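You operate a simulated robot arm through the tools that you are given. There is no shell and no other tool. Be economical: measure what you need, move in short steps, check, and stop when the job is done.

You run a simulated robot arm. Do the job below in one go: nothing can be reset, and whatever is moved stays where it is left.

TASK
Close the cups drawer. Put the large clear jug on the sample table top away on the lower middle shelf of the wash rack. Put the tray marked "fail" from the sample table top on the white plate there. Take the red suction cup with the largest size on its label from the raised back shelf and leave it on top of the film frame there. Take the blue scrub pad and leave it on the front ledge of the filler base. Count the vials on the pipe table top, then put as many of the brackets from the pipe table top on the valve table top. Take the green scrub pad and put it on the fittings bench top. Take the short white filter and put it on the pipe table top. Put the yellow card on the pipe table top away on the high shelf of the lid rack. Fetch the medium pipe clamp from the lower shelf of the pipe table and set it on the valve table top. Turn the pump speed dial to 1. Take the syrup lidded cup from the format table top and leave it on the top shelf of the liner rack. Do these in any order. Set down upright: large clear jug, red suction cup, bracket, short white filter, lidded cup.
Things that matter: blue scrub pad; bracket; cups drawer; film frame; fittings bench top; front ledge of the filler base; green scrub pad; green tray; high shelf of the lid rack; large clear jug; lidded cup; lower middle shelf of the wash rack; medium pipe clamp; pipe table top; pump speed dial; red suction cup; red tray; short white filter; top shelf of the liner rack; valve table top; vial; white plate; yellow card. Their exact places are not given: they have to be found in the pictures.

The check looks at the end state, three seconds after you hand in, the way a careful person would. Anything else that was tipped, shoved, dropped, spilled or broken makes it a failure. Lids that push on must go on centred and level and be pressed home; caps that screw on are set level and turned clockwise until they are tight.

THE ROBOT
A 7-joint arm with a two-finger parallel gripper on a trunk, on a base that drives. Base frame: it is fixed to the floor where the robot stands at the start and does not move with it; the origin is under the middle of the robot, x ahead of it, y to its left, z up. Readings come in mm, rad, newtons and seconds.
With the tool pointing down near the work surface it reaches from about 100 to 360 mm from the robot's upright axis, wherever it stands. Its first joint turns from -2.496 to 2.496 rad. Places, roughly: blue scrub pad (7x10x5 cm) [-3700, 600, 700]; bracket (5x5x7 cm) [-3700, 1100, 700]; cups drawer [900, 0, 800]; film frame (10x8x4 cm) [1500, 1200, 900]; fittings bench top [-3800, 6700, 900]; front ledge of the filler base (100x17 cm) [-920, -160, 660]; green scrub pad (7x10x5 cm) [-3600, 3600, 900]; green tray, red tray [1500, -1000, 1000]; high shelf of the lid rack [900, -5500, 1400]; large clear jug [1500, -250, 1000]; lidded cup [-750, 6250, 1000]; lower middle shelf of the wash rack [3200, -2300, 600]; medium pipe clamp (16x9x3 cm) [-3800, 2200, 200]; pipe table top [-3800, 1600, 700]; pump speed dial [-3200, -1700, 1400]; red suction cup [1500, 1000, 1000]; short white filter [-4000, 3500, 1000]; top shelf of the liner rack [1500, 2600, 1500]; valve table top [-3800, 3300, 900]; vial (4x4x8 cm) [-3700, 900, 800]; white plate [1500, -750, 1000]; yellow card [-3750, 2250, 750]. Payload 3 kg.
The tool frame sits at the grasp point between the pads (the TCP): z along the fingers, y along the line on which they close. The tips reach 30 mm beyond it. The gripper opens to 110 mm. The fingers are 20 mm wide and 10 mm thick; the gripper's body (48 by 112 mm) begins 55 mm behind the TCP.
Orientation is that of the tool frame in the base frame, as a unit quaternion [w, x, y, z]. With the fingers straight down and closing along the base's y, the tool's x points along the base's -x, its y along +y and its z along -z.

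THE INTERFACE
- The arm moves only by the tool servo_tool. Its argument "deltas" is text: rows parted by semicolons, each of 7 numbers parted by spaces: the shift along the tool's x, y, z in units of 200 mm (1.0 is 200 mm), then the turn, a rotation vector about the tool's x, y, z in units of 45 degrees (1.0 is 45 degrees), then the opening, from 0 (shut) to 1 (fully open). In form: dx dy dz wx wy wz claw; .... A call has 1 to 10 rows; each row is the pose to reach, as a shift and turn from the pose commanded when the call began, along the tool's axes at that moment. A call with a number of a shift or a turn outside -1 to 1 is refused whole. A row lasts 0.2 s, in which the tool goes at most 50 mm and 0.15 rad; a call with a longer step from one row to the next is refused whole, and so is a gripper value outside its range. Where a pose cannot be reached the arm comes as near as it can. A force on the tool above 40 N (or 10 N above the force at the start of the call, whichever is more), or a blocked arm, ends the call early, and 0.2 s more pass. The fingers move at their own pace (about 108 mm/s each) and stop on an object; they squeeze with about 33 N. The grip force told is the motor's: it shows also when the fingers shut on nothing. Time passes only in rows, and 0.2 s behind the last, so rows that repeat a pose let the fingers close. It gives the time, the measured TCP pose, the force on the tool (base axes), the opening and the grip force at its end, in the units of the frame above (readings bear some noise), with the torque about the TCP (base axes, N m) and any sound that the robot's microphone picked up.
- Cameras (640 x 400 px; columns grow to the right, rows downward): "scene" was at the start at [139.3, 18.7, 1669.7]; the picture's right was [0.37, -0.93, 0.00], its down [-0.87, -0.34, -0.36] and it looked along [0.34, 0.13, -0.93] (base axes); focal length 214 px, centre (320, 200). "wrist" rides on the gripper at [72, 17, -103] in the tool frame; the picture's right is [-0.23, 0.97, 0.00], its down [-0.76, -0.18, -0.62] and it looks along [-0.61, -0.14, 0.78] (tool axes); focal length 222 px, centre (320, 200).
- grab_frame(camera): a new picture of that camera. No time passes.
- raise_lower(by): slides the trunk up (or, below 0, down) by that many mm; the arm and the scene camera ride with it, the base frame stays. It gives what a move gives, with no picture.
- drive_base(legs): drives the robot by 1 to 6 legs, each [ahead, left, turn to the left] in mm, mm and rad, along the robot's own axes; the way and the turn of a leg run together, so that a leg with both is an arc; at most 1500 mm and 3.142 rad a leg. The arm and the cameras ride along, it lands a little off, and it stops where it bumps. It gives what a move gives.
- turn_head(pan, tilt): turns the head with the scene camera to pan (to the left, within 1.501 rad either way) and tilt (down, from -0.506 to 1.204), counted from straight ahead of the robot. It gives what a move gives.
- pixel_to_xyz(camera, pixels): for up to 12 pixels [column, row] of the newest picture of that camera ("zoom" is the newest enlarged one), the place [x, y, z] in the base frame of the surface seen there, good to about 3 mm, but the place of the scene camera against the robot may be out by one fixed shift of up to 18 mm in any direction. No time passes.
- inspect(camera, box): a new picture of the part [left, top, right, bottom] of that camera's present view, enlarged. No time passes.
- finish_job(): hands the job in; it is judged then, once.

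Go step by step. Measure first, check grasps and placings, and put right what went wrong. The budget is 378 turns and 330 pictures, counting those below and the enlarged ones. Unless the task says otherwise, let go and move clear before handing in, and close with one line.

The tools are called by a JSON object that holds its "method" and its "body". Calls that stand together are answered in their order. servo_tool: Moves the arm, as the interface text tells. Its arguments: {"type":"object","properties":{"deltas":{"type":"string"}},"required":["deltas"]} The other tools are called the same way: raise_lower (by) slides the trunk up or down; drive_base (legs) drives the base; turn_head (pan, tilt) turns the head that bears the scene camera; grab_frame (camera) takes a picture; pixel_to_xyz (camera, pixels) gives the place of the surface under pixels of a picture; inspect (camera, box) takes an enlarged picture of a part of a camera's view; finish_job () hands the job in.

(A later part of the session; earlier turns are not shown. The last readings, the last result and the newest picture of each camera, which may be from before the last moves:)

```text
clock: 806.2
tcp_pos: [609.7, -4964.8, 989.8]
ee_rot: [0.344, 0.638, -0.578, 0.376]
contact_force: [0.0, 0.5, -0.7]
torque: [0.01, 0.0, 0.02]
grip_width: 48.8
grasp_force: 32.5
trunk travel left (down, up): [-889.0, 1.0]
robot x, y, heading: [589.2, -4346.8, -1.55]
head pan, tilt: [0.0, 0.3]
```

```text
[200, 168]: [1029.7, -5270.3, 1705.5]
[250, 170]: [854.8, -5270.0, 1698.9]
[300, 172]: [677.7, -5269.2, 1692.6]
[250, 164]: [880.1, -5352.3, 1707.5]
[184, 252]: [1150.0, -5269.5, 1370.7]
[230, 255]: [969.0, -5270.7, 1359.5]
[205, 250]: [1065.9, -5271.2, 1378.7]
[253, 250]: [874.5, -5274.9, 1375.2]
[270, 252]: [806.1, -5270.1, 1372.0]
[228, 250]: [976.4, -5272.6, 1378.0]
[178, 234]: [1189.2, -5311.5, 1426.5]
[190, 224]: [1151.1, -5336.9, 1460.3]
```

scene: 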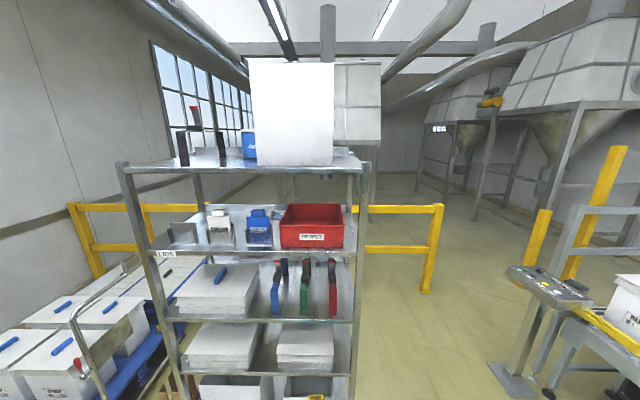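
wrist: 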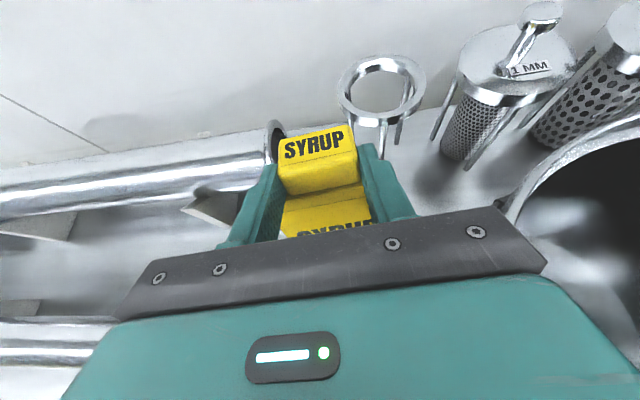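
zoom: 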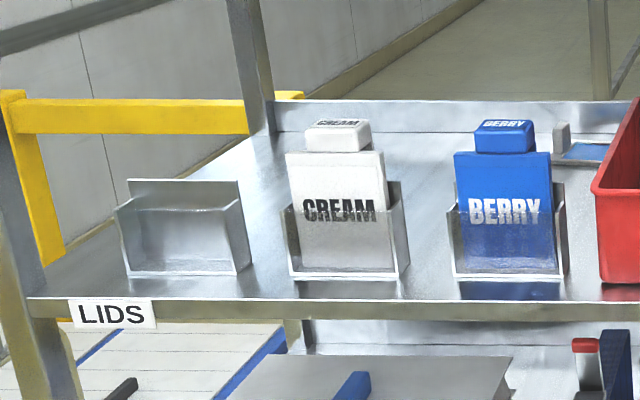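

Plan: stand the card in the 40 mm front strip before the empty holder (no headroom for inserting from above). Raise the arm in steps and square the yaw.

{"method": "servo_tool", "body": {"deltas": "0.2 0 -0.11 -0.03 0 0.015 0.2; 0.4 0 -0.22 -0.06 0 0.03 0.2; 0.6 0 -0.33 -0.08 0 0.045 0.2; 0.8 0 -0.44 -0.105 0 0.058 0.2; 0.8 0 -0.44 -0.105 0 0.058 0.2"}}

{"method": "servo_tool", "body": {"deltas": "0.2 0 -0.11 0 0 0 0.2; 0.4 0 -0.22 0 0 0 0.2; 0.6 0 -0.33 0 0 0 0.2; 0.8 0 -0.44 0 0 0 0.2; 0.8 0 -0.44 0 0 0 0.2"}}

{"method": "servo_tool", "body": {"deltas": "0.2 0 -0.11 0 0 0 0.2; 0.4 0 -0.22 0 0 0 0.2; 0.6 0 -0.33 0 0 0 0.2; 0.8 0 -0.44 0 0 0 0.2; 0.8 0 -0.44 0 0 0 0.2"}}

{"method": "grab_frame", "body": {"camera": "scene"}}

```text
clock: 807.4
tcp_pos: [612.2, -4965.5, 1172.6]
ee_rot: [0.36, 0.61, -0.607, 0.36]
contact_force: [-0.3, -0.4, -0.1]
torque: [0.03, -0.03, -0.01]
grip_width: 49.2
grasp_force: 32.9
trunk travel left (down, up): [-889.0, 1.0]
robot x, y, heading: [582.8, -4343.1, -1.555]
head pan, tilt: [0.0, 0.3]
```

```text
clock: 808.6
tcp_pos: [611.5, -4962.3, 1355.8]
ee_rot: [0.361, 0.61, -0.607, 0.36]
contact_force: [-0.5, -0.1, -0.4]
torque: [0.0, 0.03, -0.03]
grip_width: 49.1
grasp_force: 33.4
trunk travel left (down, up): [-889.0, 1.0]
robot x, y, heading: [585.6, -4348.6, -1.555]
head pan, tilt: [0.0, 0.3]
```

```text
clock: 809.8
tcp_pos: [612.3, -4962.7, 1538.1]
ee_rot: [0.361, 0.61, -0.607, 0.36]
contact_force: [0.7, -0.5, -0.5]
torque: [-0.01, -0.01, 0.0]
grip_width: 48.7
grasp_force: 33.3
trunk travel left (down, up): [-889.0, 1.0]
robot x, y, heading: [590.8, -4351.7, -1.551]
head pan, tilt: [0.0, 0.3]
```

```text
92 pictures are left
```

scene: 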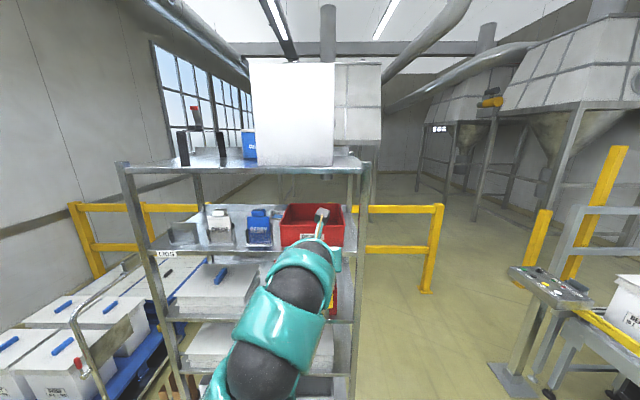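

Move in 130 first (table 2 is behind me there), then strafe left 565 to x≈1180.

{"method": "drive_base", "body": {"legs": [[135, 0, -0.019], [0, 565, 0]]}}

{"method": "grab_frame", "body": {"camera": "wrist"}}

{"method": "grab_frame", "body": {"camera": "scene"}}

```text
clock: 814.0
tcp_pos: [1162.9, -5101.7, 1538.6]
ee_rot: [-0.366, -0.603, 0.613, -0.356]
contact_force: [0.7, -0.3, -0.9]
torque: [0.04, 0.01, 0.03]
grip_width: 48.8
grasp_force: 32.5
trunk travel left (down, up): [-889.0, 1.0]
robot x, y, heading: [1155.6, -4487.2, -1.58]
head pan, tilt: [0.0, 0.3]
```

```text
91 pictures are left
```

wrist: 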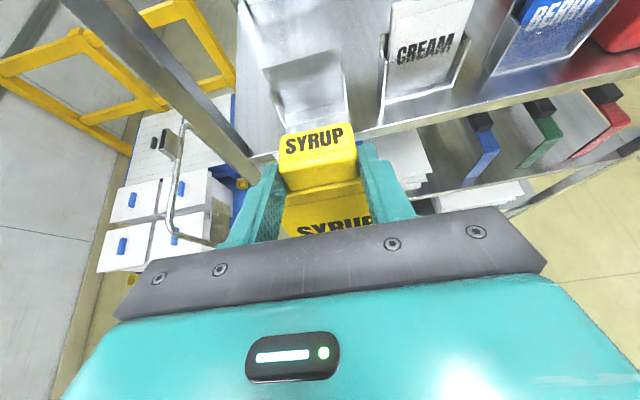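

```text
90 pictures are left
```

scene: 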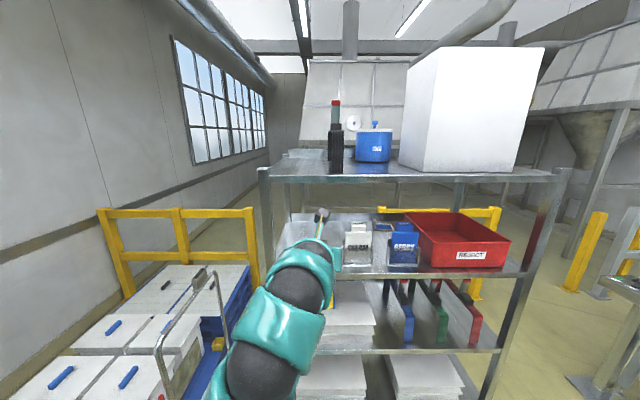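

Measure the holder, shelf edge and the held card's block in the wrist view.

{"method": "pixel_to_xyz", "body": {"camera": "wrist", "pixels": [[360, 128], [272, 152], [310, 100], [345, 60], [262, 70], [300, 80], [250, 110], [380, 110], [268, 100], [346, 90], [320, 160], [330, 205]]}}

{"method": "inspect", "body": {"camera": "wrist", "box": [220, 0, 420, 250]}}

```text
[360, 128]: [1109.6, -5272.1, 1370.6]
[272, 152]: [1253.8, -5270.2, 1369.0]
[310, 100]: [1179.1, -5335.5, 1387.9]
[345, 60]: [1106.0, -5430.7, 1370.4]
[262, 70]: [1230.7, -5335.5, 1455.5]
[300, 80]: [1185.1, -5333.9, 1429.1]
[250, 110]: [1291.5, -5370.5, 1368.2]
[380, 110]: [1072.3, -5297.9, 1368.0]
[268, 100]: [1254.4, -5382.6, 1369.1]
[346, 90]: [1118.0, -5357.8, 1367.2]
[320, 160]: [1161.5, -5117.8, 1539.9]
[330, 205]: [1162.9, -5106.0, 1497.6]
```

```text
1.60 times, centred on (320, 125) of wrist
```

zoom: 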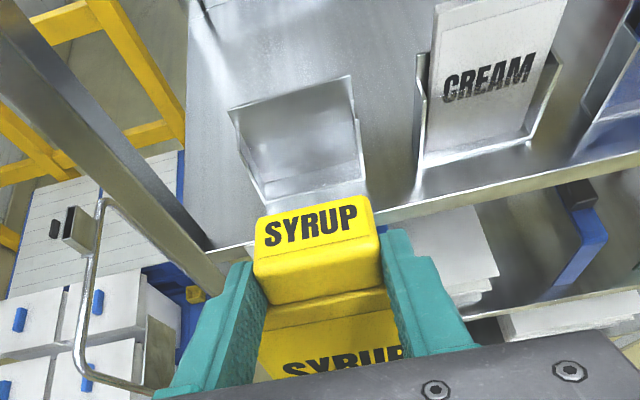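

The card's board front face is 4 mm ahead of the TCP. Drive 165 mm in, then fine-tune so the board centre lands at y≈-5291.

{"method": "drive_base", "body": {"legs": [[165, 0, 0.009]]}}

{"method": "grab_frame", "body": {"camera": "wrist"}}

{"method": "pixel_to_xyz", "body": {"camera": "wrist", "pixels": [[330, 200], [325, 225], [320, 165], [300, 120], [350, 110], [270, 125], [390, 150], [240, 140], [330, 112], [380, 130]]}}

```text
clock: 815.4
tcp_pos: [1169.1, -5266.5, 1537.4]
ee_rot: [-0.363, -0.606, 0.611, -0.358]
contact_force: [0.3, -0.3, -1.3]
torque: [0.01, -0.04, 0.04]
grip_width: 49.2
grasp_force: 32.8
trunk travel left (down, up): [-889.0, 1.0]
robot x, y, heading: [1153.8, -4648.7, -1.569]
head pan, tilt: [0.0, 0.3]
```

```text
88 pictures are left
```

wrist: 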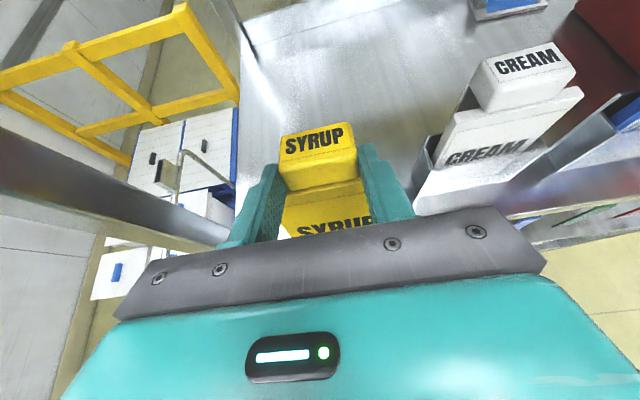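

```text
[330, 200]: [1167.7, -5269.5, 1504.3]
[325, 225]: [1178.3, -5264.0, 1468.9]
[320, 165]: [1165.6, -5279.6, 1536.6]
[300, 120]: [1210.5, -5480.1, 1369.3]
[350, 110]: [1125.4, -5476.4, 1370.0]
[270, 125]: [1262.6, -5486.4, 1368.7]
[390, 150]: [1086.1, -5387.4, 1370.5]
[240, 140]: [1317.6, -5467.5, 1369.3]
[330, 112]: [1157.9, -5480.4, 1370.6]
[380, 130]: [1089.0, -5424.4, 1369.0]
```

The board may be tilted ~9° (bottom toward me). Take more points to be sure.

{"method": "pixel_to_xyz", "body": {"camera": "wrist", "pixels": [[300, 205], [345, 195], [360, 200], [320, 203], [300, 228], [310, 232], [318, 230], [340, 222], [355, 217], [290, 215], [300, 150], [345, 145]]}}

```text
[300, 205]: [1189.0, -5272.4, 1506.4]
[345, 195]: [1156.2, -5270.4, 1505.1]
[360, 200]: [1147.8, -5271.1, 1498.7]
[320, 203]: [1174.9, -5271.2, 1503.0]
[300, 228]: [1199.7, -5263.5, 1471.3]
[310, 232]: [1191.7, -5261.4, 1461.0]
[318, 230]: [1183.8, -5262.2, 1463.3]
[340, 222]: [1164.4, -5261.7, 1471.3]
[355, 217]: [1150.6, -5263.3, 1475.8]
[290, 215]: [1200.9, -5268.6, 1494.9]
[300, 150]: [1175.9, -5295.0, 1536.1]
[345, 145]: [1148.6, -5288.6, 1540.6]
```

Consistent tilt of ~13.5°. Pitch the tool up by that amount to bring the card vertical and re-measure.

{"method": "servo_tool", "body": {"deltas": "0 0 0 0 0.15 0 0.2; 0 0 0 0 0.3 0 0.2; 0 0 0 0 0.3 0 0.2"}}

{"method": "grab_frame", "body": {"camera": "wrist"}}

{"method": "pixel_to_xyz", "body": {"camera": "wrist", "pixels": [[300, 205], [345, 195], [360, 200], [320, 203], [300, 228], [310, 232], [318, 230], [340, 222], [355, 217], [320, 165], [250, 185], [400, 165]]}}

```text
clock: 816.2
tcp_pos: [1168.6, -5263.7, 1539.3]
ee_rot: [-0.433, -0.559, 0.564, -0.426]
contact_force: [0.1, 0.7, -0.9]
torque: [0.03, -0.01, 0.01]
grip_width: 48.9
grasp_force: 33.4
trunk travel left (down, up): [-889.0, 1.0]
robot x, y, heading: [1154.2, -4646.8, -1.567]
head pan, tilt: [0.0, 0.3]
```

```text
87 pictures are left
```

wrist: 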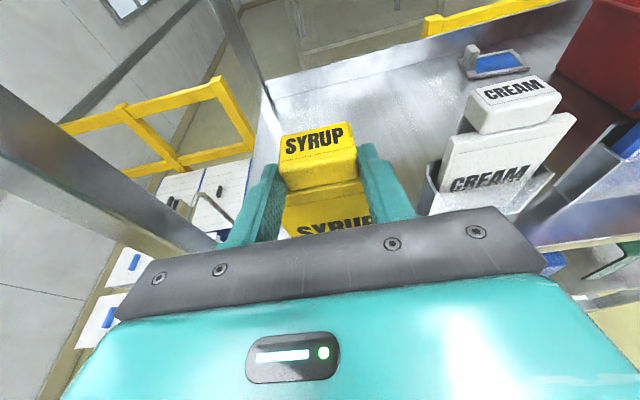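

```text
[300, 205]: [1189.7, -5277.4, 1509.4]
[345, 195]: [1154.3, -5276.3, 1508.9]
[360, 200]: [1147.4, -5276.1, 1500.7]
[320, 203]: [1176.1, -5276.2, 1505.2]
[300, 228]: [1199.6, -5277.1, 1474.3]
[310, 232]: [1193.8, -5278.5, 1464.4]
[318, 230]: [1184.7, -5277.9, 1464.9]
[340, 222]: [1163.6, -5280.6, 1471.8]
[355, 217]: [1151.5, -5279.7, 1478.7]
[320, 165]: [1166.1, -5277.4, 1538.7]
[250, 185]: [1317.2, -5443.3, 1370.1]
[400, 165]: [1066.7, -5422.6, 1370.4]
```

The card is vertical now (face y≈-5277) and at 15° pitch the camera clears the upper shelf, so insertion into the empty holder is possible. Measure how the CREAM card sits in its holder.

{"method": "pixel_to_xyz", "body": {"camera": "wrist", "pixels": [[490, 150], [480, 170], [470, 200], [490, 205], [432, 185], [440, 165], [550, 175], [500, 190], [445, 195], [500, 125], [575, 118], [450, 140]]}}

{"method": "inspect", "body": {"camera": "wrist", "box": [400, 60, 640, 240]}}

```text
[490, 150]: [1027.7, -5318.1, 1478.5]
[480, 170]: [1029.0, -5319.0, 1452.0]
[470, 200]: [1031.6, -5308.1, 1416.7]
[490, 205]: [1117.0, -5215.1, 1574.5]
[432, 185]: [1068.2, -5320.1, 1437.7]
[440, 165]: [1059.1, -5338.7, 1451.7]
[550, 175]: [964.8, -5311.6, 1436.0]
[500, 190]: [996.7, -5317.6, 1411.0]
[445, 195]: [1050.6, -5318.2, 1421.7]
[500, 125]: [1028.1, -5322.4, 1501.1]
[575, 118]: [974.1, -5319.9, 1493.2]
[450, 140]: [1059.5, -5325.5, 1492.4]
```

```text
2.22 times, centred on (520, 150) of wrist
```

zoom: 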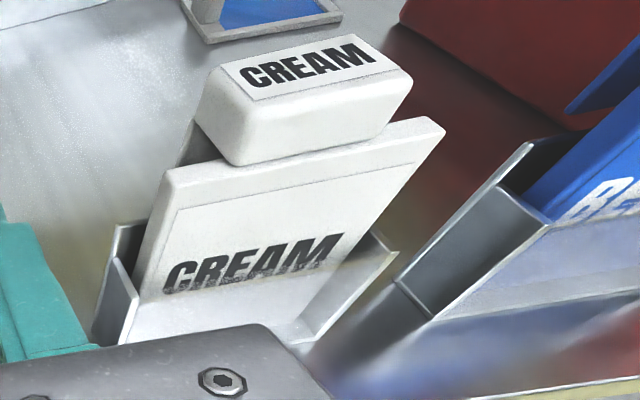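

CREAM's board face sits at y≈-5318 between a front panel (y -5308, top z≈1417) and back panel (-5337). Raise 33 mm and shift 11 mm east, then verify before moving over the empty holder (centre x≈1180).

{"method": "servo_tool", "body": {"deltas": "0.08 -0.03 -0.02 0 0 0 0.2; 0.165 -0.055 -0.045 0 0 0 0.2; 0.165 -0.055 -0.045 0 0 0 0.2"}}

{"method": "servo_tool", "body": {"deltas": "0.02 0 0.08 0 0 0 0.2; 0.05 0 0.185 0 0 0 0.2; 0.05 0 0.185 0 0 0 0.2"}}

{"method": "grab_frame", "body": {"camera": "wrist"}}

{"method": "pixel_to_xyz", "body": {"camera": "wrist", "pixels": [[300, 205], [345, 195], [320, 203], [310, 230], [340, 222], [320, 165], [284, 205], [368, 195], [480, 200], [500, 180], [440, 200], [285, 225]]}}

{"method": "inspect", "body": {"camera": "scene", "box": [230, 150, 430, 290]}}

```text
clock: 817.0
tcp_pos: [1180.9, -5263.2, 1573.2]
ee_rot: [-0.433, -0.56, 0.564, -0.427]
contact_force: [0.0, 0.0, -0.7]
torque: [0.01, -0.01, 0.01]
grip_width: 48.7
grasp_force: 32.9
trunk travel left (down, up): [-889.0, 1.0]
robot x, y, heading: [1153.7, -4649.5, -1.574]
head pan, tilt: [0.0, 0.3]
```

```text
clock: 817.8
tcp_pos: [1178.7, -5300.6, 1572.2]
ee_rot: [-0.433, -0.559, 0.563, -0.427]
contact_force: [0.0, 5.4, -1.8]
torque: [0.78, 0.05, 0.17]
grip_width: 48.9
grasp_force: 33.4
trunk travel left (down, up): [-889.0, 1.0]
robot x, y, heading: [1153.7, -4651.1, -1.566]
head pan, tilt: [0.0, 0.3]
```

```text
85 pictures are left
```

wrist: 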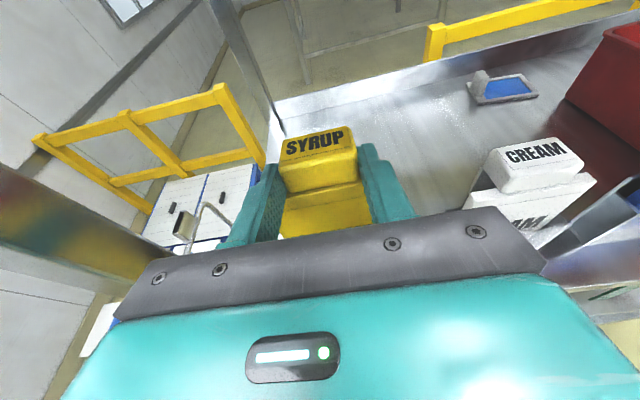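

```text
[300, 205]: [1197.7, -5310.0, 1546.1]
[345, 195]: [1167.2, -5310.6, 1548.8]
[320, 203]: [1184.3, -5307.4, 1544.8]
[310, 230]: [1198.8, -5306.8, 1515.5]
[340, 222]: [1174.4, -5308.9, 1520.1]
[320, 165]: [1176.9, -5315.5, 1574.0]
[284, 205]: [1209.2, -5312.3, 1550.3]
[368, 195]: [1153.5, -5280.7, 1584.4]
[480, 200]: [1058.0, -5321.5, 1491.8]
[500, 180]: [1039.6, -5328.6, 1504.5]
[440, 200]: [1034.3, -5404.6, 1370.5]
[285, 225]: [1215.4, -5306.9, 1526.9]
```

```text
2.86 times, centred on (330, 220) of scene
```

zoom: 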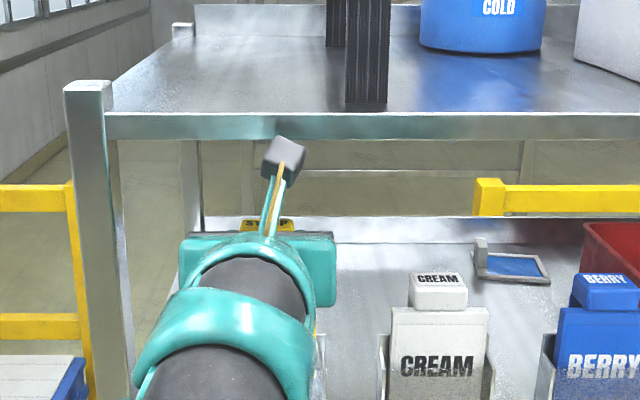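

The card's bottom touched the holder's front panel (5 N). Back off 30 mm, raise 28 mm more, and check tilt.

{"method": "servo_tool", "body": {"deltas": "-0.02 0 -0.08 0 0 0 0.2; -0.039 0 -0.145 0 0 0 0.2; 0.03 0 -0.165 0 0 0 0.2; 0.1 0 -0.183 0 0 0 0.2; 0.1 0 -0.183 0 0 0 0.2"}}

{"method": "grab_frame", "body": {"camera": "wrist"}}

{"method": "pixel_to_xyz", "body": {"camera": "wrist", "pixels": [[300, 205], [345, 195], [320, 203], [310, 230], [340, 222], [360, 200], [300, 228], [355, 217], [320, 165]]}}

```text
clock: 819.0
tcp_pos: [1179.7, -5272.4, 1601.2]
ee_rot: [-0.432, -0.56, 0.563, -0.427]
contact_force: [-0.5, -0.4, -0.2]
torque: [0.04, 0.01, -0.01]
grip_width: 48.7
grasp_force: 33.1
trunk travel left (down, up): [-889.0, 1.0]
robot x, y, heading: [1158.5, -4648.4, -1.566]
head pan, tilt: [0.0, 0.3]
```

```text
83 pictures are left
```

wrist: 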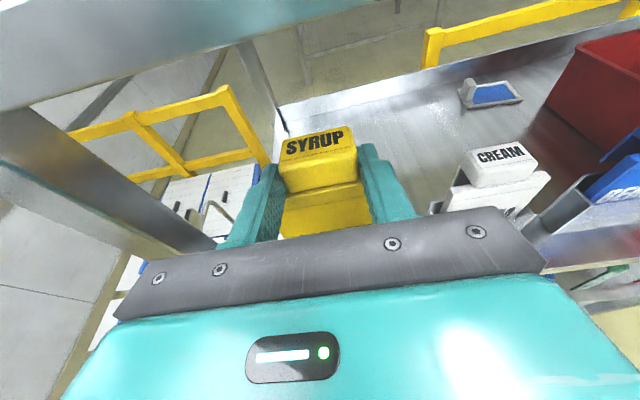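

```text
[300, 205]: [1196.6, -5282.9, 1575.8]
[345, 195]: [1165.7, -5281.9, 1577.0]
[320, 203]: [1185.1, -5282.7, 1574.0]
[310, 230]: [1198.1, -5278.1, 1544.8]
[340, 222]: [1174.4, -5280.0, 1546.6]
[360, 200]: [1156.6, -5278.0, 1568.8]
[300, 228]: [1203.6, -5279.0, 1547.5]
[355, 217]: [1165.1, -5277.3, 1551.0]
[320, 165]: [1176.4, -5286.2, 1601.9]
```

Tilt is again ~6°, bottom toward me; the bottom is now ~1456, above the panel. Correct the tilt, move forward 36 mm, and check.

{"method": "servo_tool", "body": {"deltas": "0 0 0 0 0.07 0 0.2; 0 0 0 0 0.13 0 0.2; 0 0 0 0 0.13 0 0.2"}}

{"method": "servo_tool", "body": {"deltas": "0.01 0 0.06 0 0 0 0.2; 0.02 0 0.12 0 0 0 0.2; 0.031 0 0.177 0 0 0 0.2; 0.031 0 0.177 0 0 0 0.2"}}

{"method": "grab_frame", "body": {"camera": "wrist"}}

{"method": "pixel_to_xyz", "body": {"camera": "wrist", "pixels": [[300, 205], [345, 195], [320, 203], [310, 230], [340, 222], [300, 228], [355, 217], [320, 165], [330, 150]]}}

```text
clock: 819.8
tcp_pos: [1179.5, -5272.5, 1601.0]
ee_rot: [-0.461, -0.537, 0.54, -0.455]
contact_force: [-0.1, -0.2, -0.1]
torque: [0.0, 0.01, -0.01]
grip_width: 48.8
grasp_force: 32.8
trunk travel left (down, up): [-889.0, 1.0]
robot x, y, heading: [1153.8, -4648.0, -1.568]
head pan, tilt: [0.0, 0.3]
```

```text
clock: 820.8
tcp_pos: [1180.3, -5307.8, 1600.7]
ee_rot: [-0.461, -0.537, 0.541, -0.454]
contact_force: [0.7, -0.6, 0.3]
torque: [0.02, -0.01, 0.0]
grip_width: 48.9
grasp_force: 32.9
trunk travel left (down, up): [-889.0, 1.0]
robot x, y, heading: [1155.4, -4649.2, -1.567]
head pan, tilt: [0.0, 0.3]
```

```text
82 pictures are left
```

wrist: 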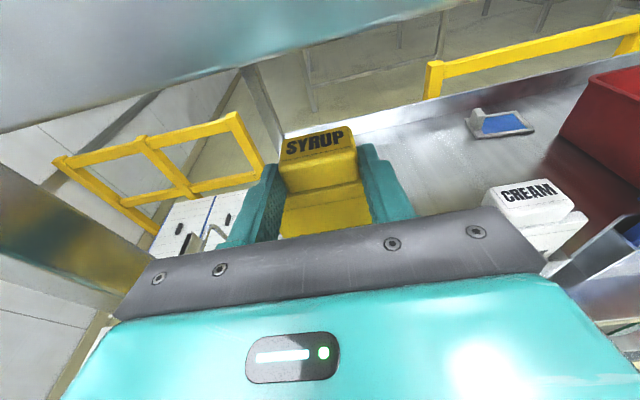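

```text
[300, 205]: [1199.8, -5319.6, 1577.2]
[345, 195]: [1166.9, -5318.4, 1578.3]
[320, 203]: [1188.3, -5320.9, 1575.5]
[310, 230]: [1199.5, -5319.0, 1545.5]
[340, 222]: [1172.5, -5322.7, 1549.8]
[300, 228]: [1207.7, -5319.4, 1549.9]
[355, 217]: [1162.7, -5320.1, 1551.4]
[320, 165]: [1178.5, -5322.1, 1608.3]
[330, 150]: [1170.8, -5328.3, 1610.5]
```

Board vertical at y≈-5320, centred at x≈1178. Lower 50 mm into the holder, watching the force.

{"method": "servo_tool", "body": {"deltas": "-0.05 0 0.0087 0 0 0 0.2; -0.1 0 0.0174 0 0 0 0.2; -0.15 0 0.026 0 0 0 0.2; -0.2 0 0.035 0 0 0 0.2; -0.246 0 0.0425 0 0 0 0.2"}}

{"method": "grab_frame", "body": {"camera": "wrist"}}

```text
clock: 822.0
tcp_pos: [1179.3, -5308.3, 1551.6]
ee_rot: [-0.46, -0.537, 0.54, -0.455]
contact_force: [-0.1, -0.1, -0.9]
torque: [0.04, 0.01, 0.0]
grip_width: 48.8
grasp_force: 33.0
trunk travel left (down, up): [-889.0, 1.0]
robot x, y, heading: [1157.9, -4646.9, -1.566]
head pan, tilt: [0.0, 0.3]
```

```text
81 pictures are left
```

wrist: 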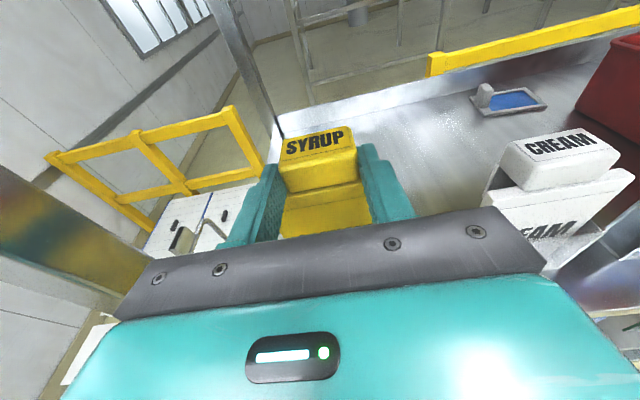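

No contact; the bottom is already below the panel top. Continue down 36 mm gently.

{"method": "servo_tool", "body": {"deltas": "-0.05 0 0.0087 0 0 0 0.2; -0.1 0 0.0174 0 0 0 0.2; -0.125 0 0.022 0 0 0 0.2; -0.145 0 0.025 0 0 0 0.2; -0.165 0 0.028 0 0 0 0.2; -0.18 0 0.031 0 0 0 0.2"}}

```text
clock: 823.4
tcp_pos: [1179.4, -5309.5, 1514.8]
ee_rot: [-0.461, -0.537, 0.541, -0.455]
contact_force: [-0.3, 0.6, -0.6]
torque: [0.01, 0.0, 0.02]
grip_width: 48.9
grasp_force: 33.1
trunk travel left (down, up): [-889.0, 1.0]
robot x, y, heading: [1153.3, -4649.8, -1.567]
head pan, tilt: [0.0, 0.3]
```

{"method": "servo_tool", "body": {"deltas": "-0.015 0 0.0026 0 0 0 0.2; -0.025 0 0.0043 0 0 0 0.2; -0.035 0 0.006 0 0 0 0.2; -0.045 0 0.0078 0 0 0 0.2; -0.055 0 0.0095 0 0 0 0.2"}}

{"method": "grab_frame", "body": {"camera": "wrist"}}

{"method": "pixel_to_xyz", "body": {"camera": "wrist", "pixels": [[300, 205], [345, 195], [310, 230], [340, 222], [320, 165], [540, 150], [520, 200], [560, 190]]}}

```text
clock: 824.6
tcp_pos: [1177.6, -5305.7, 1507.4]
ee_rot: [-0.462, -0.536, 0.538, -0.457]
contact_force: [0.3, -5.5, 28.9]
torque: [-1.17, -0.05, -0.02]
grip_width: 49.1
grasp_force: 32.4
trunk travel left (down, up): [-889.0, 1.0]
robot x, y, heading: [1155.9, -4646.8, -1.571]
head pan, tilt: [0.0, 0.3]
```

```text
80 pictures are left
```

wrist: 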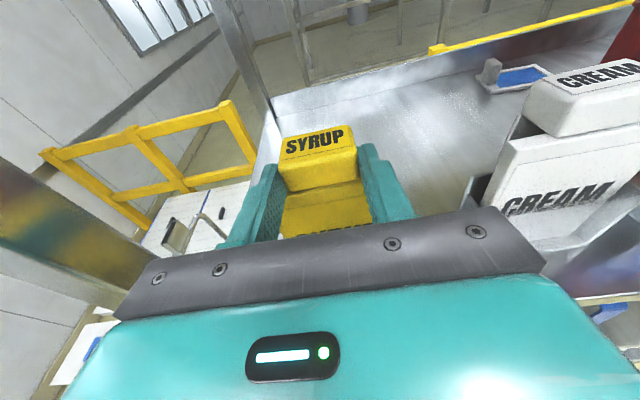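

```text
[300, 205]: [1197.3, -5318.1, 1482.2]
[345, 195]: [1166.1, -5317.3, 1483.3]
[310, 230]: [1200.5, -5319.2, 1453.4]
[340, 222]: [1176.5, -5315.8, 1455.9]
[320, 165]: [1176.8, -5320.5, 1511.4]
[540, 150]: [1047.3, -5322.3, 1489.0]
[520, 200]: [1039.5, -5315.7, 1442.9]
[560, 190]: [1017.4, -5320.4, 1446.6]
```

The card is seated in the holder at the same depth and height as CREAM. Ease off, open, and withdraw straight back.

{"method": "servo_tool", "body": {"deltas": "0.015 0 -0.003 0 0 0 0.2; 0.015 0 -0.003 0 0 0 0.5; 0.015 0 -0.003 0 0 0 0.62; 0.015 0 -0.003 0 0 0 0.62; 0.015 0 -0.2 0 0 0 0.62; 0.015 0 -0.4 0 0 0 0.62; 0.015 0 -0.6 0 0 0 0.62; 0.015 0 -0.8 0 0 0 0.62"}}

{"method": "grab_frame", "body": {"camera": "wrist"}}

```text
clock: 826.4
tcp_pos: [1202.8, -5162.9, 1555.9]
ee_rot: [-0.462, -0.536, 0.54, -0.455]
contact_force: [-1.3, 0.3, 0.3]
torque: [-0.02, 0.0, 0.05]
grip_width: 68.4
grasp_force: 0.1
out of reach, approached as far as the arm can: row 7, 8
trunk travel left (down, up): [-889.0, 1.0]
robot x, y, heading: [1153.4, -4648.9, -1.567]
head pan, tilt: [0.0, 0.3]
```

```text
79 pictures are left
```

wrist: 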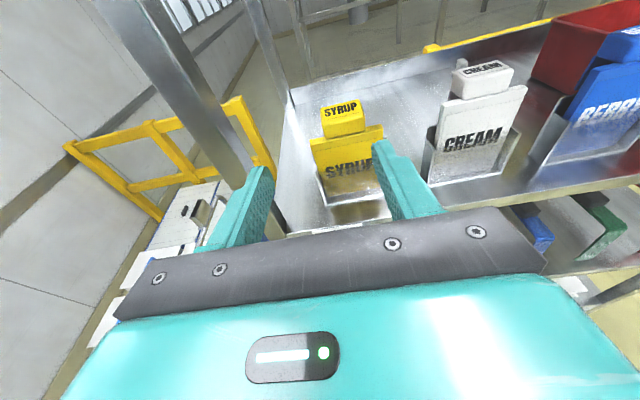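

SYRUP is in its holder on the high shelf. Last job: the blue pad. Back off, lower the arm, and head back west.

{"method": "drive_base", "body": {"legs": [[-170, 0, 0], [0, -600, 0]]}}

{"method": "servo_tool", "body": {"deltas": "-0.2 0 0.03 0 0 0 0.5; -0.4 0 0.06 0 -0.1 0 0.5; -0.6 0 0.09 0 -0.2 0 0.5; -0.8 0 0.12 0 -0.3 0 0.5; -1 0 0.15 0 -0.4 0 0.5"}}

{"method": "servo_tool", "body": {"deltas": "-0.2 0 0.11 0 0 0 0.5; -0.4 0 0.22 0 0 0 0.5; -0.6 0 0.33 0 0 0 0.5; -0.8 0 0.44 0 0 0 0.5; -0.95 0 0.52 0 0 0 0.5"}}

{"method": "servo_tool", "body": {"deltas": "-0.15 0 0.08 0 0 0 0.5; -0.3 0 0.16 0 0 0 0.5; -0.45 0 0.24 0 0 0 0.5; -0.6 0 0.32 0 0 0 0.5"}}

```text
clock: 830.8
tcp_pos: [604.0, -4996.6, 1552.7]
ee_rot: [-0.462, -0.535, 0.542, -0.454]
contact_force: [-0.6, -0.1, -0.6]
torque: [-0.02, 0.02, -0.01]
grip_width: 68.2
grasp_force: 0.0
trunk travel left (down, up): [-889.0, 1.0]
robot x, y, heading: [553.5, -4480.0, -1.571]
head pan, tilt: [0.0, 0.3]
```

```text
clock: 832.0
tcp_pos: [631.2, -5015.6, 1357.0]
ee_rot: [-0.371, -0.601, 0.608, -0.364]
contact_force: [0.3, 0.3, 0.2]
torque: [0.03, 0.0, -0.02]
grip_width: 54.9
grasp_force: 0.0
out of reach, approached as far as the arm can: row 1, 2, 3, 4, 5
trunk travel left (down, up): [-889.0, 1.0]
robot x, y, heading: [557.5, -4480.4, -1.571]
head pan, tilt: [0.0, 0.3]
```

```text
clock: 833.2
tcp_pos: [632.3, -5017.8, 1139.4]
ee_rot: [-0.371, -0.601, 0.607, -0.364]
contact_force: [-0.4, -0.5, -0.1]
torque: [0.0, 0.03, 0.02]
grip_width: 55.2
grasp_force: 0.0
out of reach, approached as far as the arm can: row 1
trunk travel left (down, up): [-889.0, 1.0]
robot x, y, heading: [552.7, -4479.9, -1.574]
head pan, tilt: [0.0, 0.3]
```

```text
clock: 834.2
tcp_pos: [629.7, -5017.9, 1003.3]
ee_rot: [-0.371, -0.6, 0.607, -0.365]
contact_force: [-0.3, -0.6, 0.4]
torque: [-0.03, -0.02, -0.03]
grip_width: 55.2
grasp_force: 0.1
trunk travel left (down, up): [-889.0, 1.0]
robot x, y, heading: [553.1, -4482.3, -1.568]
head pan, tilt: [0.0, 0.3]
```

Drive back along the known route: west of the rack, south, then west through the passage.

{"method": "drive_base", "body": {"legs": [[0, -750, 0], [1430, 0, 0], [0, 0, -1.57], [0, 300, 0], [1300, 0, 0], [1300, 0, 0]]}}

```text
clock: 862.9
tcp_pos: [-3336.7, -6242.4, 1004.6]
ee_rot: [-0.52, 0.006, 0.854, 0.005]
contact_force: [-0.2, -0.6, -0.4]
torque: [0.01, 0.03, -0.01]
grip_width: 55.0
grasp_force: 0.0
trunk travel left (down, up): [-889.0, 1.0]
robot x, y, heading: [-2797.0, -6170.9, 3.134]
head pan, tilt: [0.0, 0.3]
```

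At the west passage. Turn north and drive up the corridor toward the pipe table.

{"method": "drive_base", "body": {"legs": [[0, 0, -1.563], [0, -190, 0], [1450, 0, 0], [1450, 0, 0], [1450, 0, 0], [1450, 0, 0]]}}

```text
clock: 895.6
tcp_pos: [-2900.0, 194.0, 1003.5]
ee_rot: [-0.377, 0.585, 0.622, 0.358]
contact_force: [0.1, 0.6, -0.4]
torque: [0.03, -0.02, -0.01]
grip_width: 55.1
grasp_force: 0.0
trunk travel left (down, up): [-889.0, 1.0]
robot x, y, heading: [-2789.5, -339.5, 1.645]
head pan, tilt: [0.0, 0.3]
```

Continue to y≈630 and turn left to face the blue pad.

{"method": "drive_base", "body": {"legs": [[0, -130, -0.074], [970, 0, 0], [0, 0, 1.571]]}}

{"method": "turn_head", "body": {"pan": 0.0, "tilt": 0.6}}

{"method": "grab_frame", "body": {"camera": "scene"}}

```text
clock: 905.2
tcp_pos: [-3197.0, 544.8, 1005.3]
ee_rot: [-0.52, 0.005, 0.854, 0.005]
contact_force: [0.7, 0.0, 0.4]
torque: [0.01, 0.02, 0.0]
grip_width: 55.0
grasp_force: 0.2
trunk travel left (down, up): [-889.0, 1.0]
robot x, y, heading: [-2659.5, 621.2, 3.143]
head pan, tilt: [0.0, 0.3]
```

```text
clock: 906.0
tcp_pos: [-3197.7, 543.7, 1004.3]
ee_rot: [-0.521, 0.005, 0.854, 0.005]
contact_force: [0.3, -0.8, 0.1]
torque: [0.0, -0.03, -0.02]
grip_width: 55.0
grasp_force: 0.0
trunk travel left (down, up): [-889.0, 1.0]
robot x, y, heading: [-2661.4, 621.3, 3.141]
head pan, tilt: [0.0, 0.6]
```

```text
78 pictures are left
```

scene: 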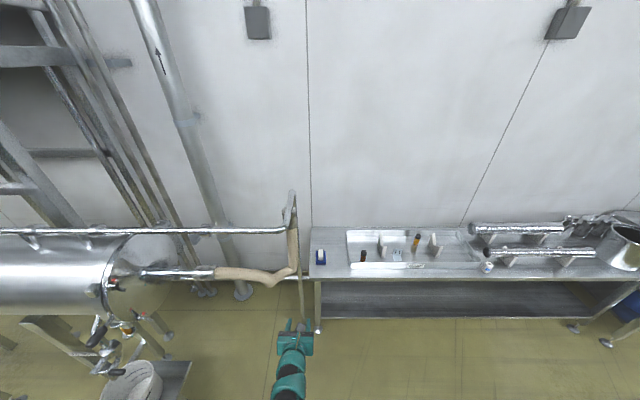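

Measure the pad, its handle and the hose/pipe beside it.

{"method": "pixel_to_xyz", "body": {"camera": "scene", "pixels": [[320, 253], [320, 262], [316, 264], [326, 264], [295, 265], [293, 210], [290, 275], [300, 290], [270, 275], [296, 195]]}}

{"method": "inspect", "body": {"camera": "scene", "box": [240, 180, 360, 300]}}

```text
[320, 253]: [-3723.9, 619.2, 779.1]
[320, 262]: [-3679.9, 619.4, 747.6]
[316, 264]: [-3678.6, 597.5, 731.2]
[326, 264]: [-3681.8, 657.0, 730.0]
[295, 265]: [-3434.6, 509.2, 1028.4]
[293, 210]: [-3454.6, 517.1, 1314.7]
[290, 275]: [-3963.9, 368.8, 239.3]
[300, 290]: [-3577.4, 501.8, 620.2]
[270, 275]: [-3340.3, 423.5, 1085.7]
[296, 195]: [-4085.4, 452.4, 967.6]
```

```text
3.33 times, centred on (300, 240) of scene
```

zoom: 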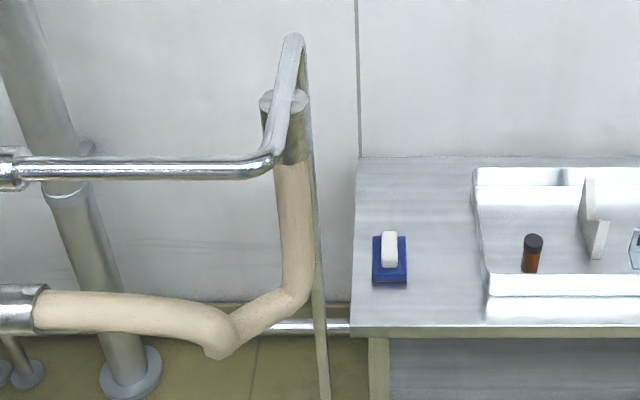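

A pipe/hose hangs at x≈-3440, y≈510–520, so shift right 85 before advancing. Then lower and move closer to view the pad.

{"method": "drive_base", "body": {"legs": [[0, -85, 0]]}}

{"method": "raise_lower", "body": {"by": -150}}

{"method": "drive_base", "body": {"legs": [[370, 0, 0]]}}

{"method": "grab_frame", "body": {"camera": "wrist"}}

```text
clock: 907.1
tcp_pos: [-3197.4, 633.6, 1004.3]
ee_rot: [-0.521, 0.006, 0.854, 0.005]
contact_force: [-0.5, 0.5, 0.8]
torque: [0.01, 0.03, 0.02]
grip_width: 55.0
grasp_force: 0.0
trunk travel left (down, up): [-889.0, 1.0]
robot x, y, heading: [-2660.8, 704.2, 3.136]
head pan, tilt: [0.0, 0.6]
```

```text
clock: 908.9
tcp_pos: [-3198.0, 632.2, 854.1]
ee_rot: [-0.52, 0.005, 0.854, 0.005]
contact_force: [-0.5, -0.5, -0.1]
torque: [0.0, 0.01, -0.02]
grip_width: 55.0
grasp_force: 0.1
trunk travel left (down, up): [-739.0, 151.0]
robot x, y, heading: [-2657.3, 702.7, 3.142]
head pan, tilt: [0.0, 0.6]
```

```text
clock: 911.2
tcp_pos: [-3557.8, 631.2, 854.2]
ee_rot: [-0.52, 0.004, 0.854, 0.004]
contact_force: [0.7, 0.4, 0.7]
torque: [-0.04, 0.0, -0.02]
grip_width: 55.0
grasp_force: 0.1
trunk travel left (down, up): [-739.0, 151.0]
robot x, y, heading: [-3017.1, 705.3, -3.139]
head pan, tilt: [0.0, 0.6]
```

```text
76 pictures are left
```

wrist: 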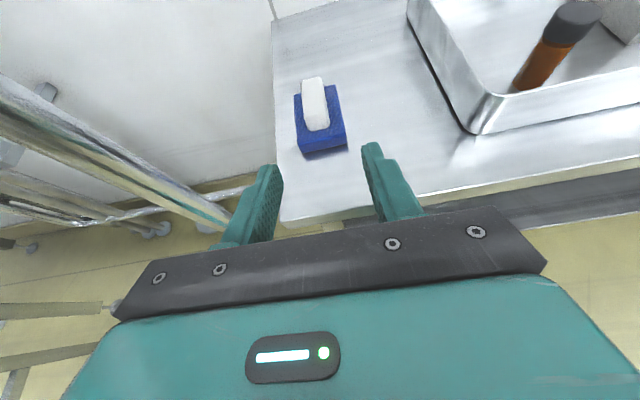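

{"method": "pixel_to_xyz", "body": {"camera": "wrist", "pixels": [[303, 82], [321, 80], [306, 128], [329, 126], [314, 100], [318, 118], [299, 105], [340, 120], [302, 148], [344, 142], [335, 90], [190, 195]]}}

```text
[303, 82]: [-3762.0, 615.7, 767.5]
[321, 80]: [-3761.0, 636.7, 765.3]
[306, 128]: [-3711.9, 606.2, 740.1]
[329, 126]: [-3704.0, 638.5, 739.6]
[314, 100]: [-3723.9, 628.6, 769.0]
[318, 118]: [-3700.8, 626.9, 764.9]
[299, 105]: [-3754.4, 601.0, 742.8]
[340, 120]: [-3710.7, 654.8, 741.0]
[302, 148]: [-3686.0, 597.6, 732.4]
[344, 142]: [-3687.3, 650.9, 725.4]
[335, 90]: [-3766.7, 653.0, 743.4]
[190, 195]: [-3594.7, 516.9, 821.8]
```

Handle: x −3762…−3700, y≈627, top z 769; pad top 742. Move to pre-grasp, then advance and close.

{"method": "servo_tool", "body": {"deltas": "-0.006 -0.007 0.17 0 0 0 0.5; -0.012 -0.014 0.34 0 0 0 0.5; -0.018 -0.02 0.51 0 0 0 0.5; -0.018 -0.02 0.51 0 0 0 0.5"}}

{"method": "grab_frame", "body": {"camera": "wrist"}}

```text
clock: 912.2
tcp_pos: [-3645.9, 628.9, 802.9]
ee_rot: [-0.521, 0.004, 0.854, 0.004]
contact_force: [-0.4, 0.2, -0.1]
torque: [0.01, -0.02, -0.04]
grip_width: 55.2
grasp_force: 0.2
trunk travel left (down, up): [-739.0, 151.0]
robot x, y, heading: [-3023.3, 708.6, -3.145]
head pan, tilt: [0.0, 0.6]
```

```text
75 pictures are left
```

wrist: 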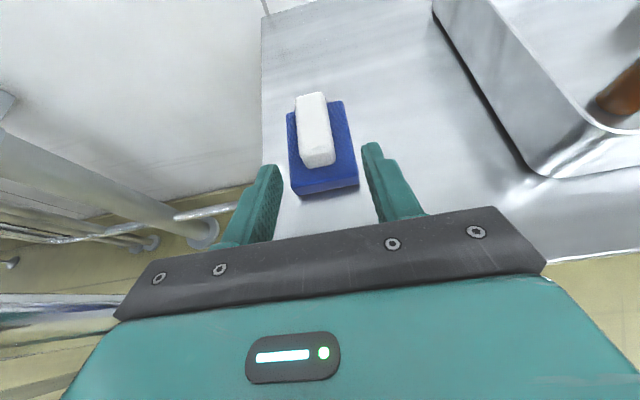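

{"method": "servo_tool", "body": {"deltas": "0 0 0.13 0 0 0 0.5; 0 0 0.26 0 0 0 0.5; 0 0 0.39 0 0 0 0.5; 0 0 0.39 0 0 0 0.5; 0 0 0.39 0 0 0 0.2; 0 0 0.39 0 0 0 0; 0 0 0.39 0 0 0 0"}}

{"method": "raise_lower", "body": {"by": 60}}

{"method": "grab_frame", "body": {"camera": "wrist"}}

```text
clock: 913.8
tcp_pos: [-3715.5, 630.2, 770.2]
ee_rot: [-0.521, 0.005, 0.854, 0.005]
contact_force: [-0.4, -0.5, 3.0]
torque: [-0.14, 0.1, -0.02]
grip_width: 29.1
grasp_force: 32.5
trunk travel left (down, up): [-739.0, 151.0]
robot x, y, heading: [-3025.4, 705.4, -3.141]
head pan, tilt: [0.0, 0.6]
```

```text
clock: 914.8
tcp_pos: [-3716.1, 629.9, 828.4]
ee_rot: [-0.52, 0.004, 0.854, 0.004]
contact_force: [0.0, 0.0, -0.3]
torque: [0.01, -0.01, 0.02]
grip_width: 29.3
grasp_force: 33.2
trunk travel left (down, up): [-799.0, 91.0]
robot x, y, heading: [-3021.3, 706.2, -3.144]
head pan, tilt: [0.0, 0.6]
```

```text
74 pictures are left
```

wrist: 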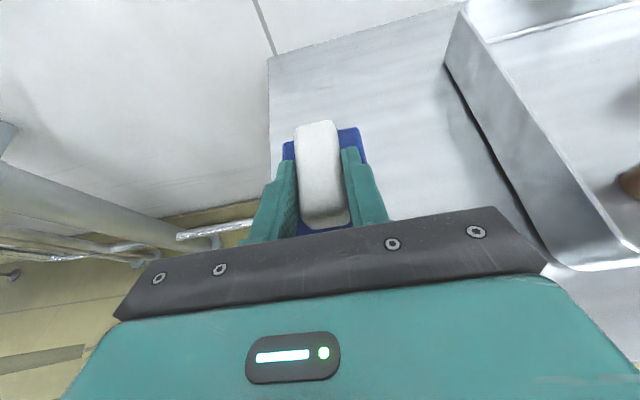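

Blue pad held (29 mm). Raise, back out, turn south and drive down the corridor.

{"method": "raise_lower", "body": {"by": 88}}

{"method": "drive_base", "body": {"legs": [[-500, 0, 0], [0, 0, 1.571], [0, -110, 0], [1450, 0, 0], [1450, 0, 0]]}}

{"method": "grab_frame", "body": {"camera": "wrist"}}

```text
clock: 916.0
tcp_pos: [-3715.6, 629.0, 917.6]
ee_rot: [-0.52, 0.004, 0.854, 0.004]
contact_force: [0.3, 0.8, -0.5]
torque: [-0.05, 0.01, 0.01]
grip_width: 29.3
grasp_force: 32.9
trunk travel left (down, up): [-887.0, 3.0]
robot x, y, heading: [-3020.9, 707.5, -3.144]
head pan, tilt: [0.0, 0.6]
```

```text
clock: 937.1
tcp_pos: [-2536.2, -2858.4, 917.2]
ee_rot: [-0.372, -0.6, 0.608, -0.364]
contact_force: [0.0, -0.8, 0.3]
torque: [0.03, 0.01, 0.01]
grip_width: 29.2
grasp_force: 33.0
trunk travel left (down, up): [-887.0, 3.0]
robot x, y, heading: [-2606.5, -2164.2, -1.577]
head pan, tilt: [0.0, 0.6]
```

```text
73 pictures are left
```

wrist: 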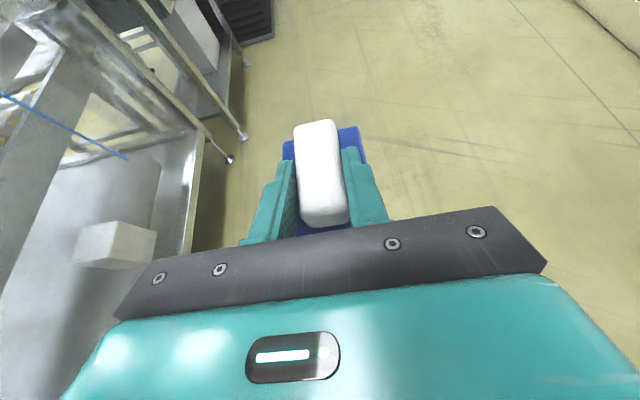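

Retract the arm 150 mm for the tight turn, then continue south, turn east, and go through the passage.

{"method": "servo_tool", "body": {"deltas": "-0.09 0 -0.17 0 0 0 0; -0.18 0 -0.34 0 0 0 0; -0.27 0 -0.5 0 0 0 0; -0.344 0 -0.667 0 0 0 0; -0.344 0 -0.667 0 0 0 0"}}

{"method": "drive_base", "body": {"legs": [[1300, 0, 0], [1300, 0, 0], [1150, 0, 0], [0, 0, 1.571], [0, -270, 0], [1200, 0, 0]]}}

```text
clock: 938.3
tcp_pos: [-2535.0, -2710.1, 917.2]
ee_rot: [-0.372, -0.599, 0.608, -0.364]
contact_force: [0.5, -0.4, -0.5]
torque: [0.03, -0.01, -0.02]
grip_width: 29.3
grasp_force: 33.0
trunk travel left (down, up): [-887.0, 3.0]
robot x, y, heading: [-2609.8, -2161.5, -1.576]
head pan, tilt: [0.0, 0.6]
```

```text
clock: 967.4
tcp_pos: [-807.8, -6051.0, 917.2]
ee_rot: [-0.004, 0.854, 0.01, 0.52]
contact_force: [-1.2, 0.0, -0.6]
torque: [0.03, 0.0, 0.01]
grip_width: 29.1
grasp_force: 33.4
trunk travel left (down, up): [-887.0, 3.0]
robot x, y, heading: [-1350.4, -6146.7, 0.036]
head pan, tilt: [0.0, 0.6]
```

Continue east to x≈-150, turn north, shift to x≈120 and drive up the aisle.

{"method": "drive_base", "body": {"legs": [[0, -80, -0.036], [1200, 0, 0], [0, 0, 1.571], [1450, 0, 0], [0, -270, 0]]}}

{"method": "drive_base", "body": {"legs": [[1450, 0, 0], [1450, 0, 0], [1200, 0, 0]]}}

{"method": "turn_head", "body": {"pan": 0.9, "tilt": 0.5}}

{"method": "grab_frame", "body": {"camera": "scene"}}

```text
clock: 986.4
tcp_pos: [103.5, -4211.3, 916.4]
ee_rot: [-0.355, 0.622, 0.585, 0.38]
contact_force: [-0.1, -1.0, -1.0]
torque: [-0.01, 0.05, 0.02]
grip_width: 29.0
grasp_force: 32.8
trunk travel left (down, up): [-887.0, 3.0]
robot x, y, heading: [149.3, -4760.5, 1.517]
head pan, tilt: [0.0, 0.6]
```

```text
clock: 1006.1
tcp_pos: [244.4, -112.5, 916.4]
ee_rot: [-0.363, 0.611, 0.596, 0.374]
contact_force: [-1.2, -0.2, 0.0]
torque: [-0.01, -0.04, 0.0]
grip_width: 29.3
grasp_force: 33.2
trunk travel left (down, up): [-887.0, 3.0]
robot x, y, heading: [313.1, -660.1, 1.557]
head pan, tilt: [0.0, 0.6]
```

```text
clock: 1007.3
tcp_pos: [244.5, -113.0, 917.8]
ee_rot: [-0.362, 0.612, 0.596, 0.374]
contact_force: [-0.7, 0.4, -0.4]
torque: [-0.01, 0.01, 0.0]
grip_width: 29.3
grasp_force: 32.8
trunk travel left (down, up): [-887.0, 3.0]
robot x, y, heading: [314.8, -658.6, 1.554]
head pan, tilt: [0.901, 0.499]
```

```text
72 pictures are left
```

scene: 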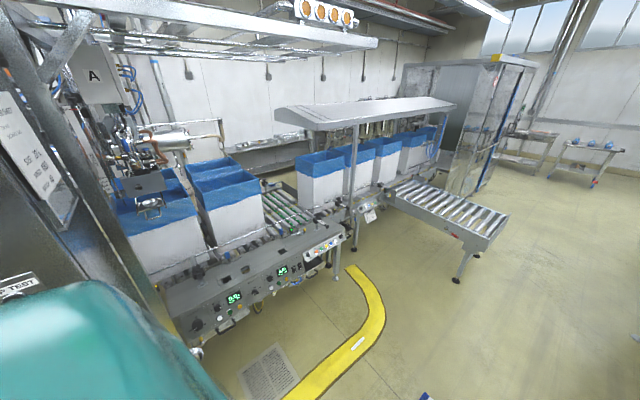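

The filler ledge with displays is at (250,280). Move to y≈-150 and turn to face it.

{"method": "drive_base", "body": {"legs": [[480, 0, 0.015], [0, 0, 1.571]]}}

{"method": "turn_head", "body": {"pan": 0.0, "tilt": 0.6}}

{"method": "grab_frame", "body": {"camera": "scene"}}

{"method": "inspect", "body": {"camera": "scene", "box": [120, 150, 520, 350]}}

```text
clock: 1013.9
tcp_pos: [-232.3, -243.2, 917.5]
ee_rot: [-0.52, 0.02, 0.854, 0.014]
contact_force: [-1.0, 0.6, 0.0]
torque: [-0.01, 0.0, -0.01]
grip_width: 29.2
grasp_force: 33.1
trunk travel left (down, up): [-887.0, 3.0]
robot x, y, heading: [315.7, -191.0, 3.103]
head pan, tilt: [0.901, 0.499]
```

```text
clock: 1015.0
tcp_pos: [-233.2, -243.7, 917.0]
ee_rot: [-0.52, 0.019, 0.854, 0.013]
contact_force: [-0.4, -0.2, 0.1]
torque: [-0.01, -0.01, 0.01]
grip_width: 29.0
grasp_force: 32.6
trunk travel left (down, up): [-887.0, 3.0]
robot x, y, heading: [314.8, -184.5, 3.104]
head pan, tilt: [0.0, 0.6]
```

```text
71 pictures are left
```

scene: 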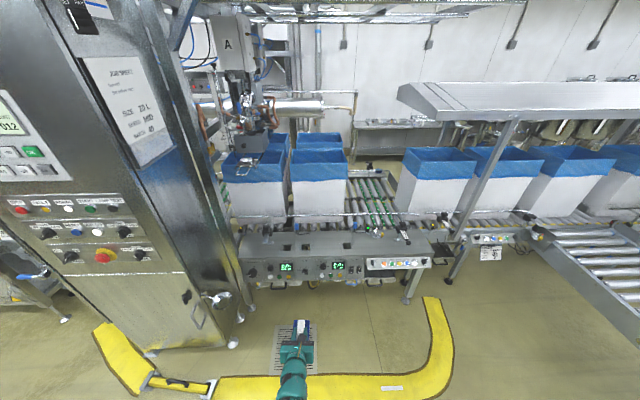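

```text
1.60 times, centred on (320, 250) of scene
```

zoom: 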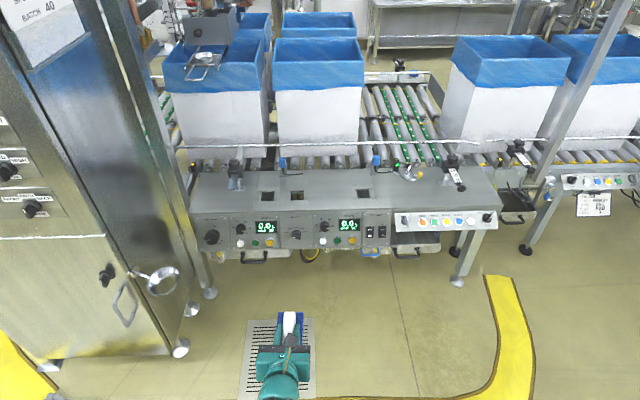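

Measure the ledge surface: front/back edges and features.

{"method": "pixel_to_xyz", "body": {"camera": "scene", "pixels": [[250, 255], [325, 252], [325, 240], [375, 250], [375, 238], [325, 260], [290, 247], [345, 245], [268, 240], [410, 247], [310, 250], [325, 233]]}}

{"method": "inspect", "body": {"camera": "scene", "box": [230, 210, 450, 300]}}

```text
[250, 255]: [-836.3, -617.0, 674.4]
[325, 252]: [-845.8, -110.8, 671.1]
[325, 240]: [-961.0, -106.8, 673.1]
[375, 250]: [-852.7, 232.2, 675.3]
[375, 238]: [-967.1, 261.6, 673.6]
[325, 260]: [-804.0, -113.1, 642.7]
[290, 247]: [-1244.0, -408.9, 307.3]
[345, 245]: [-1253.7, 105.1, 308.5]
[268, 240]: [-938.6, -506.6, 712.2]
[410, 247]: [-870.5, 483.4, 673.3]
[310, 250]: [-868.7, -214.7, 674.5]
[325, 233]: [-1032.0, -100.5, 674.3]
```

```text
2.91 times, centred on (340, 255) of scene
```

zoom: 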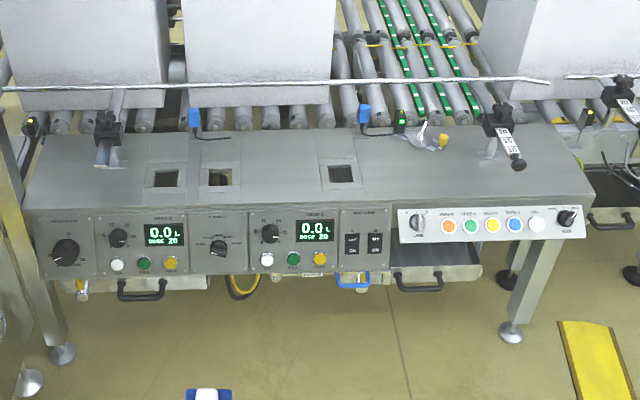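

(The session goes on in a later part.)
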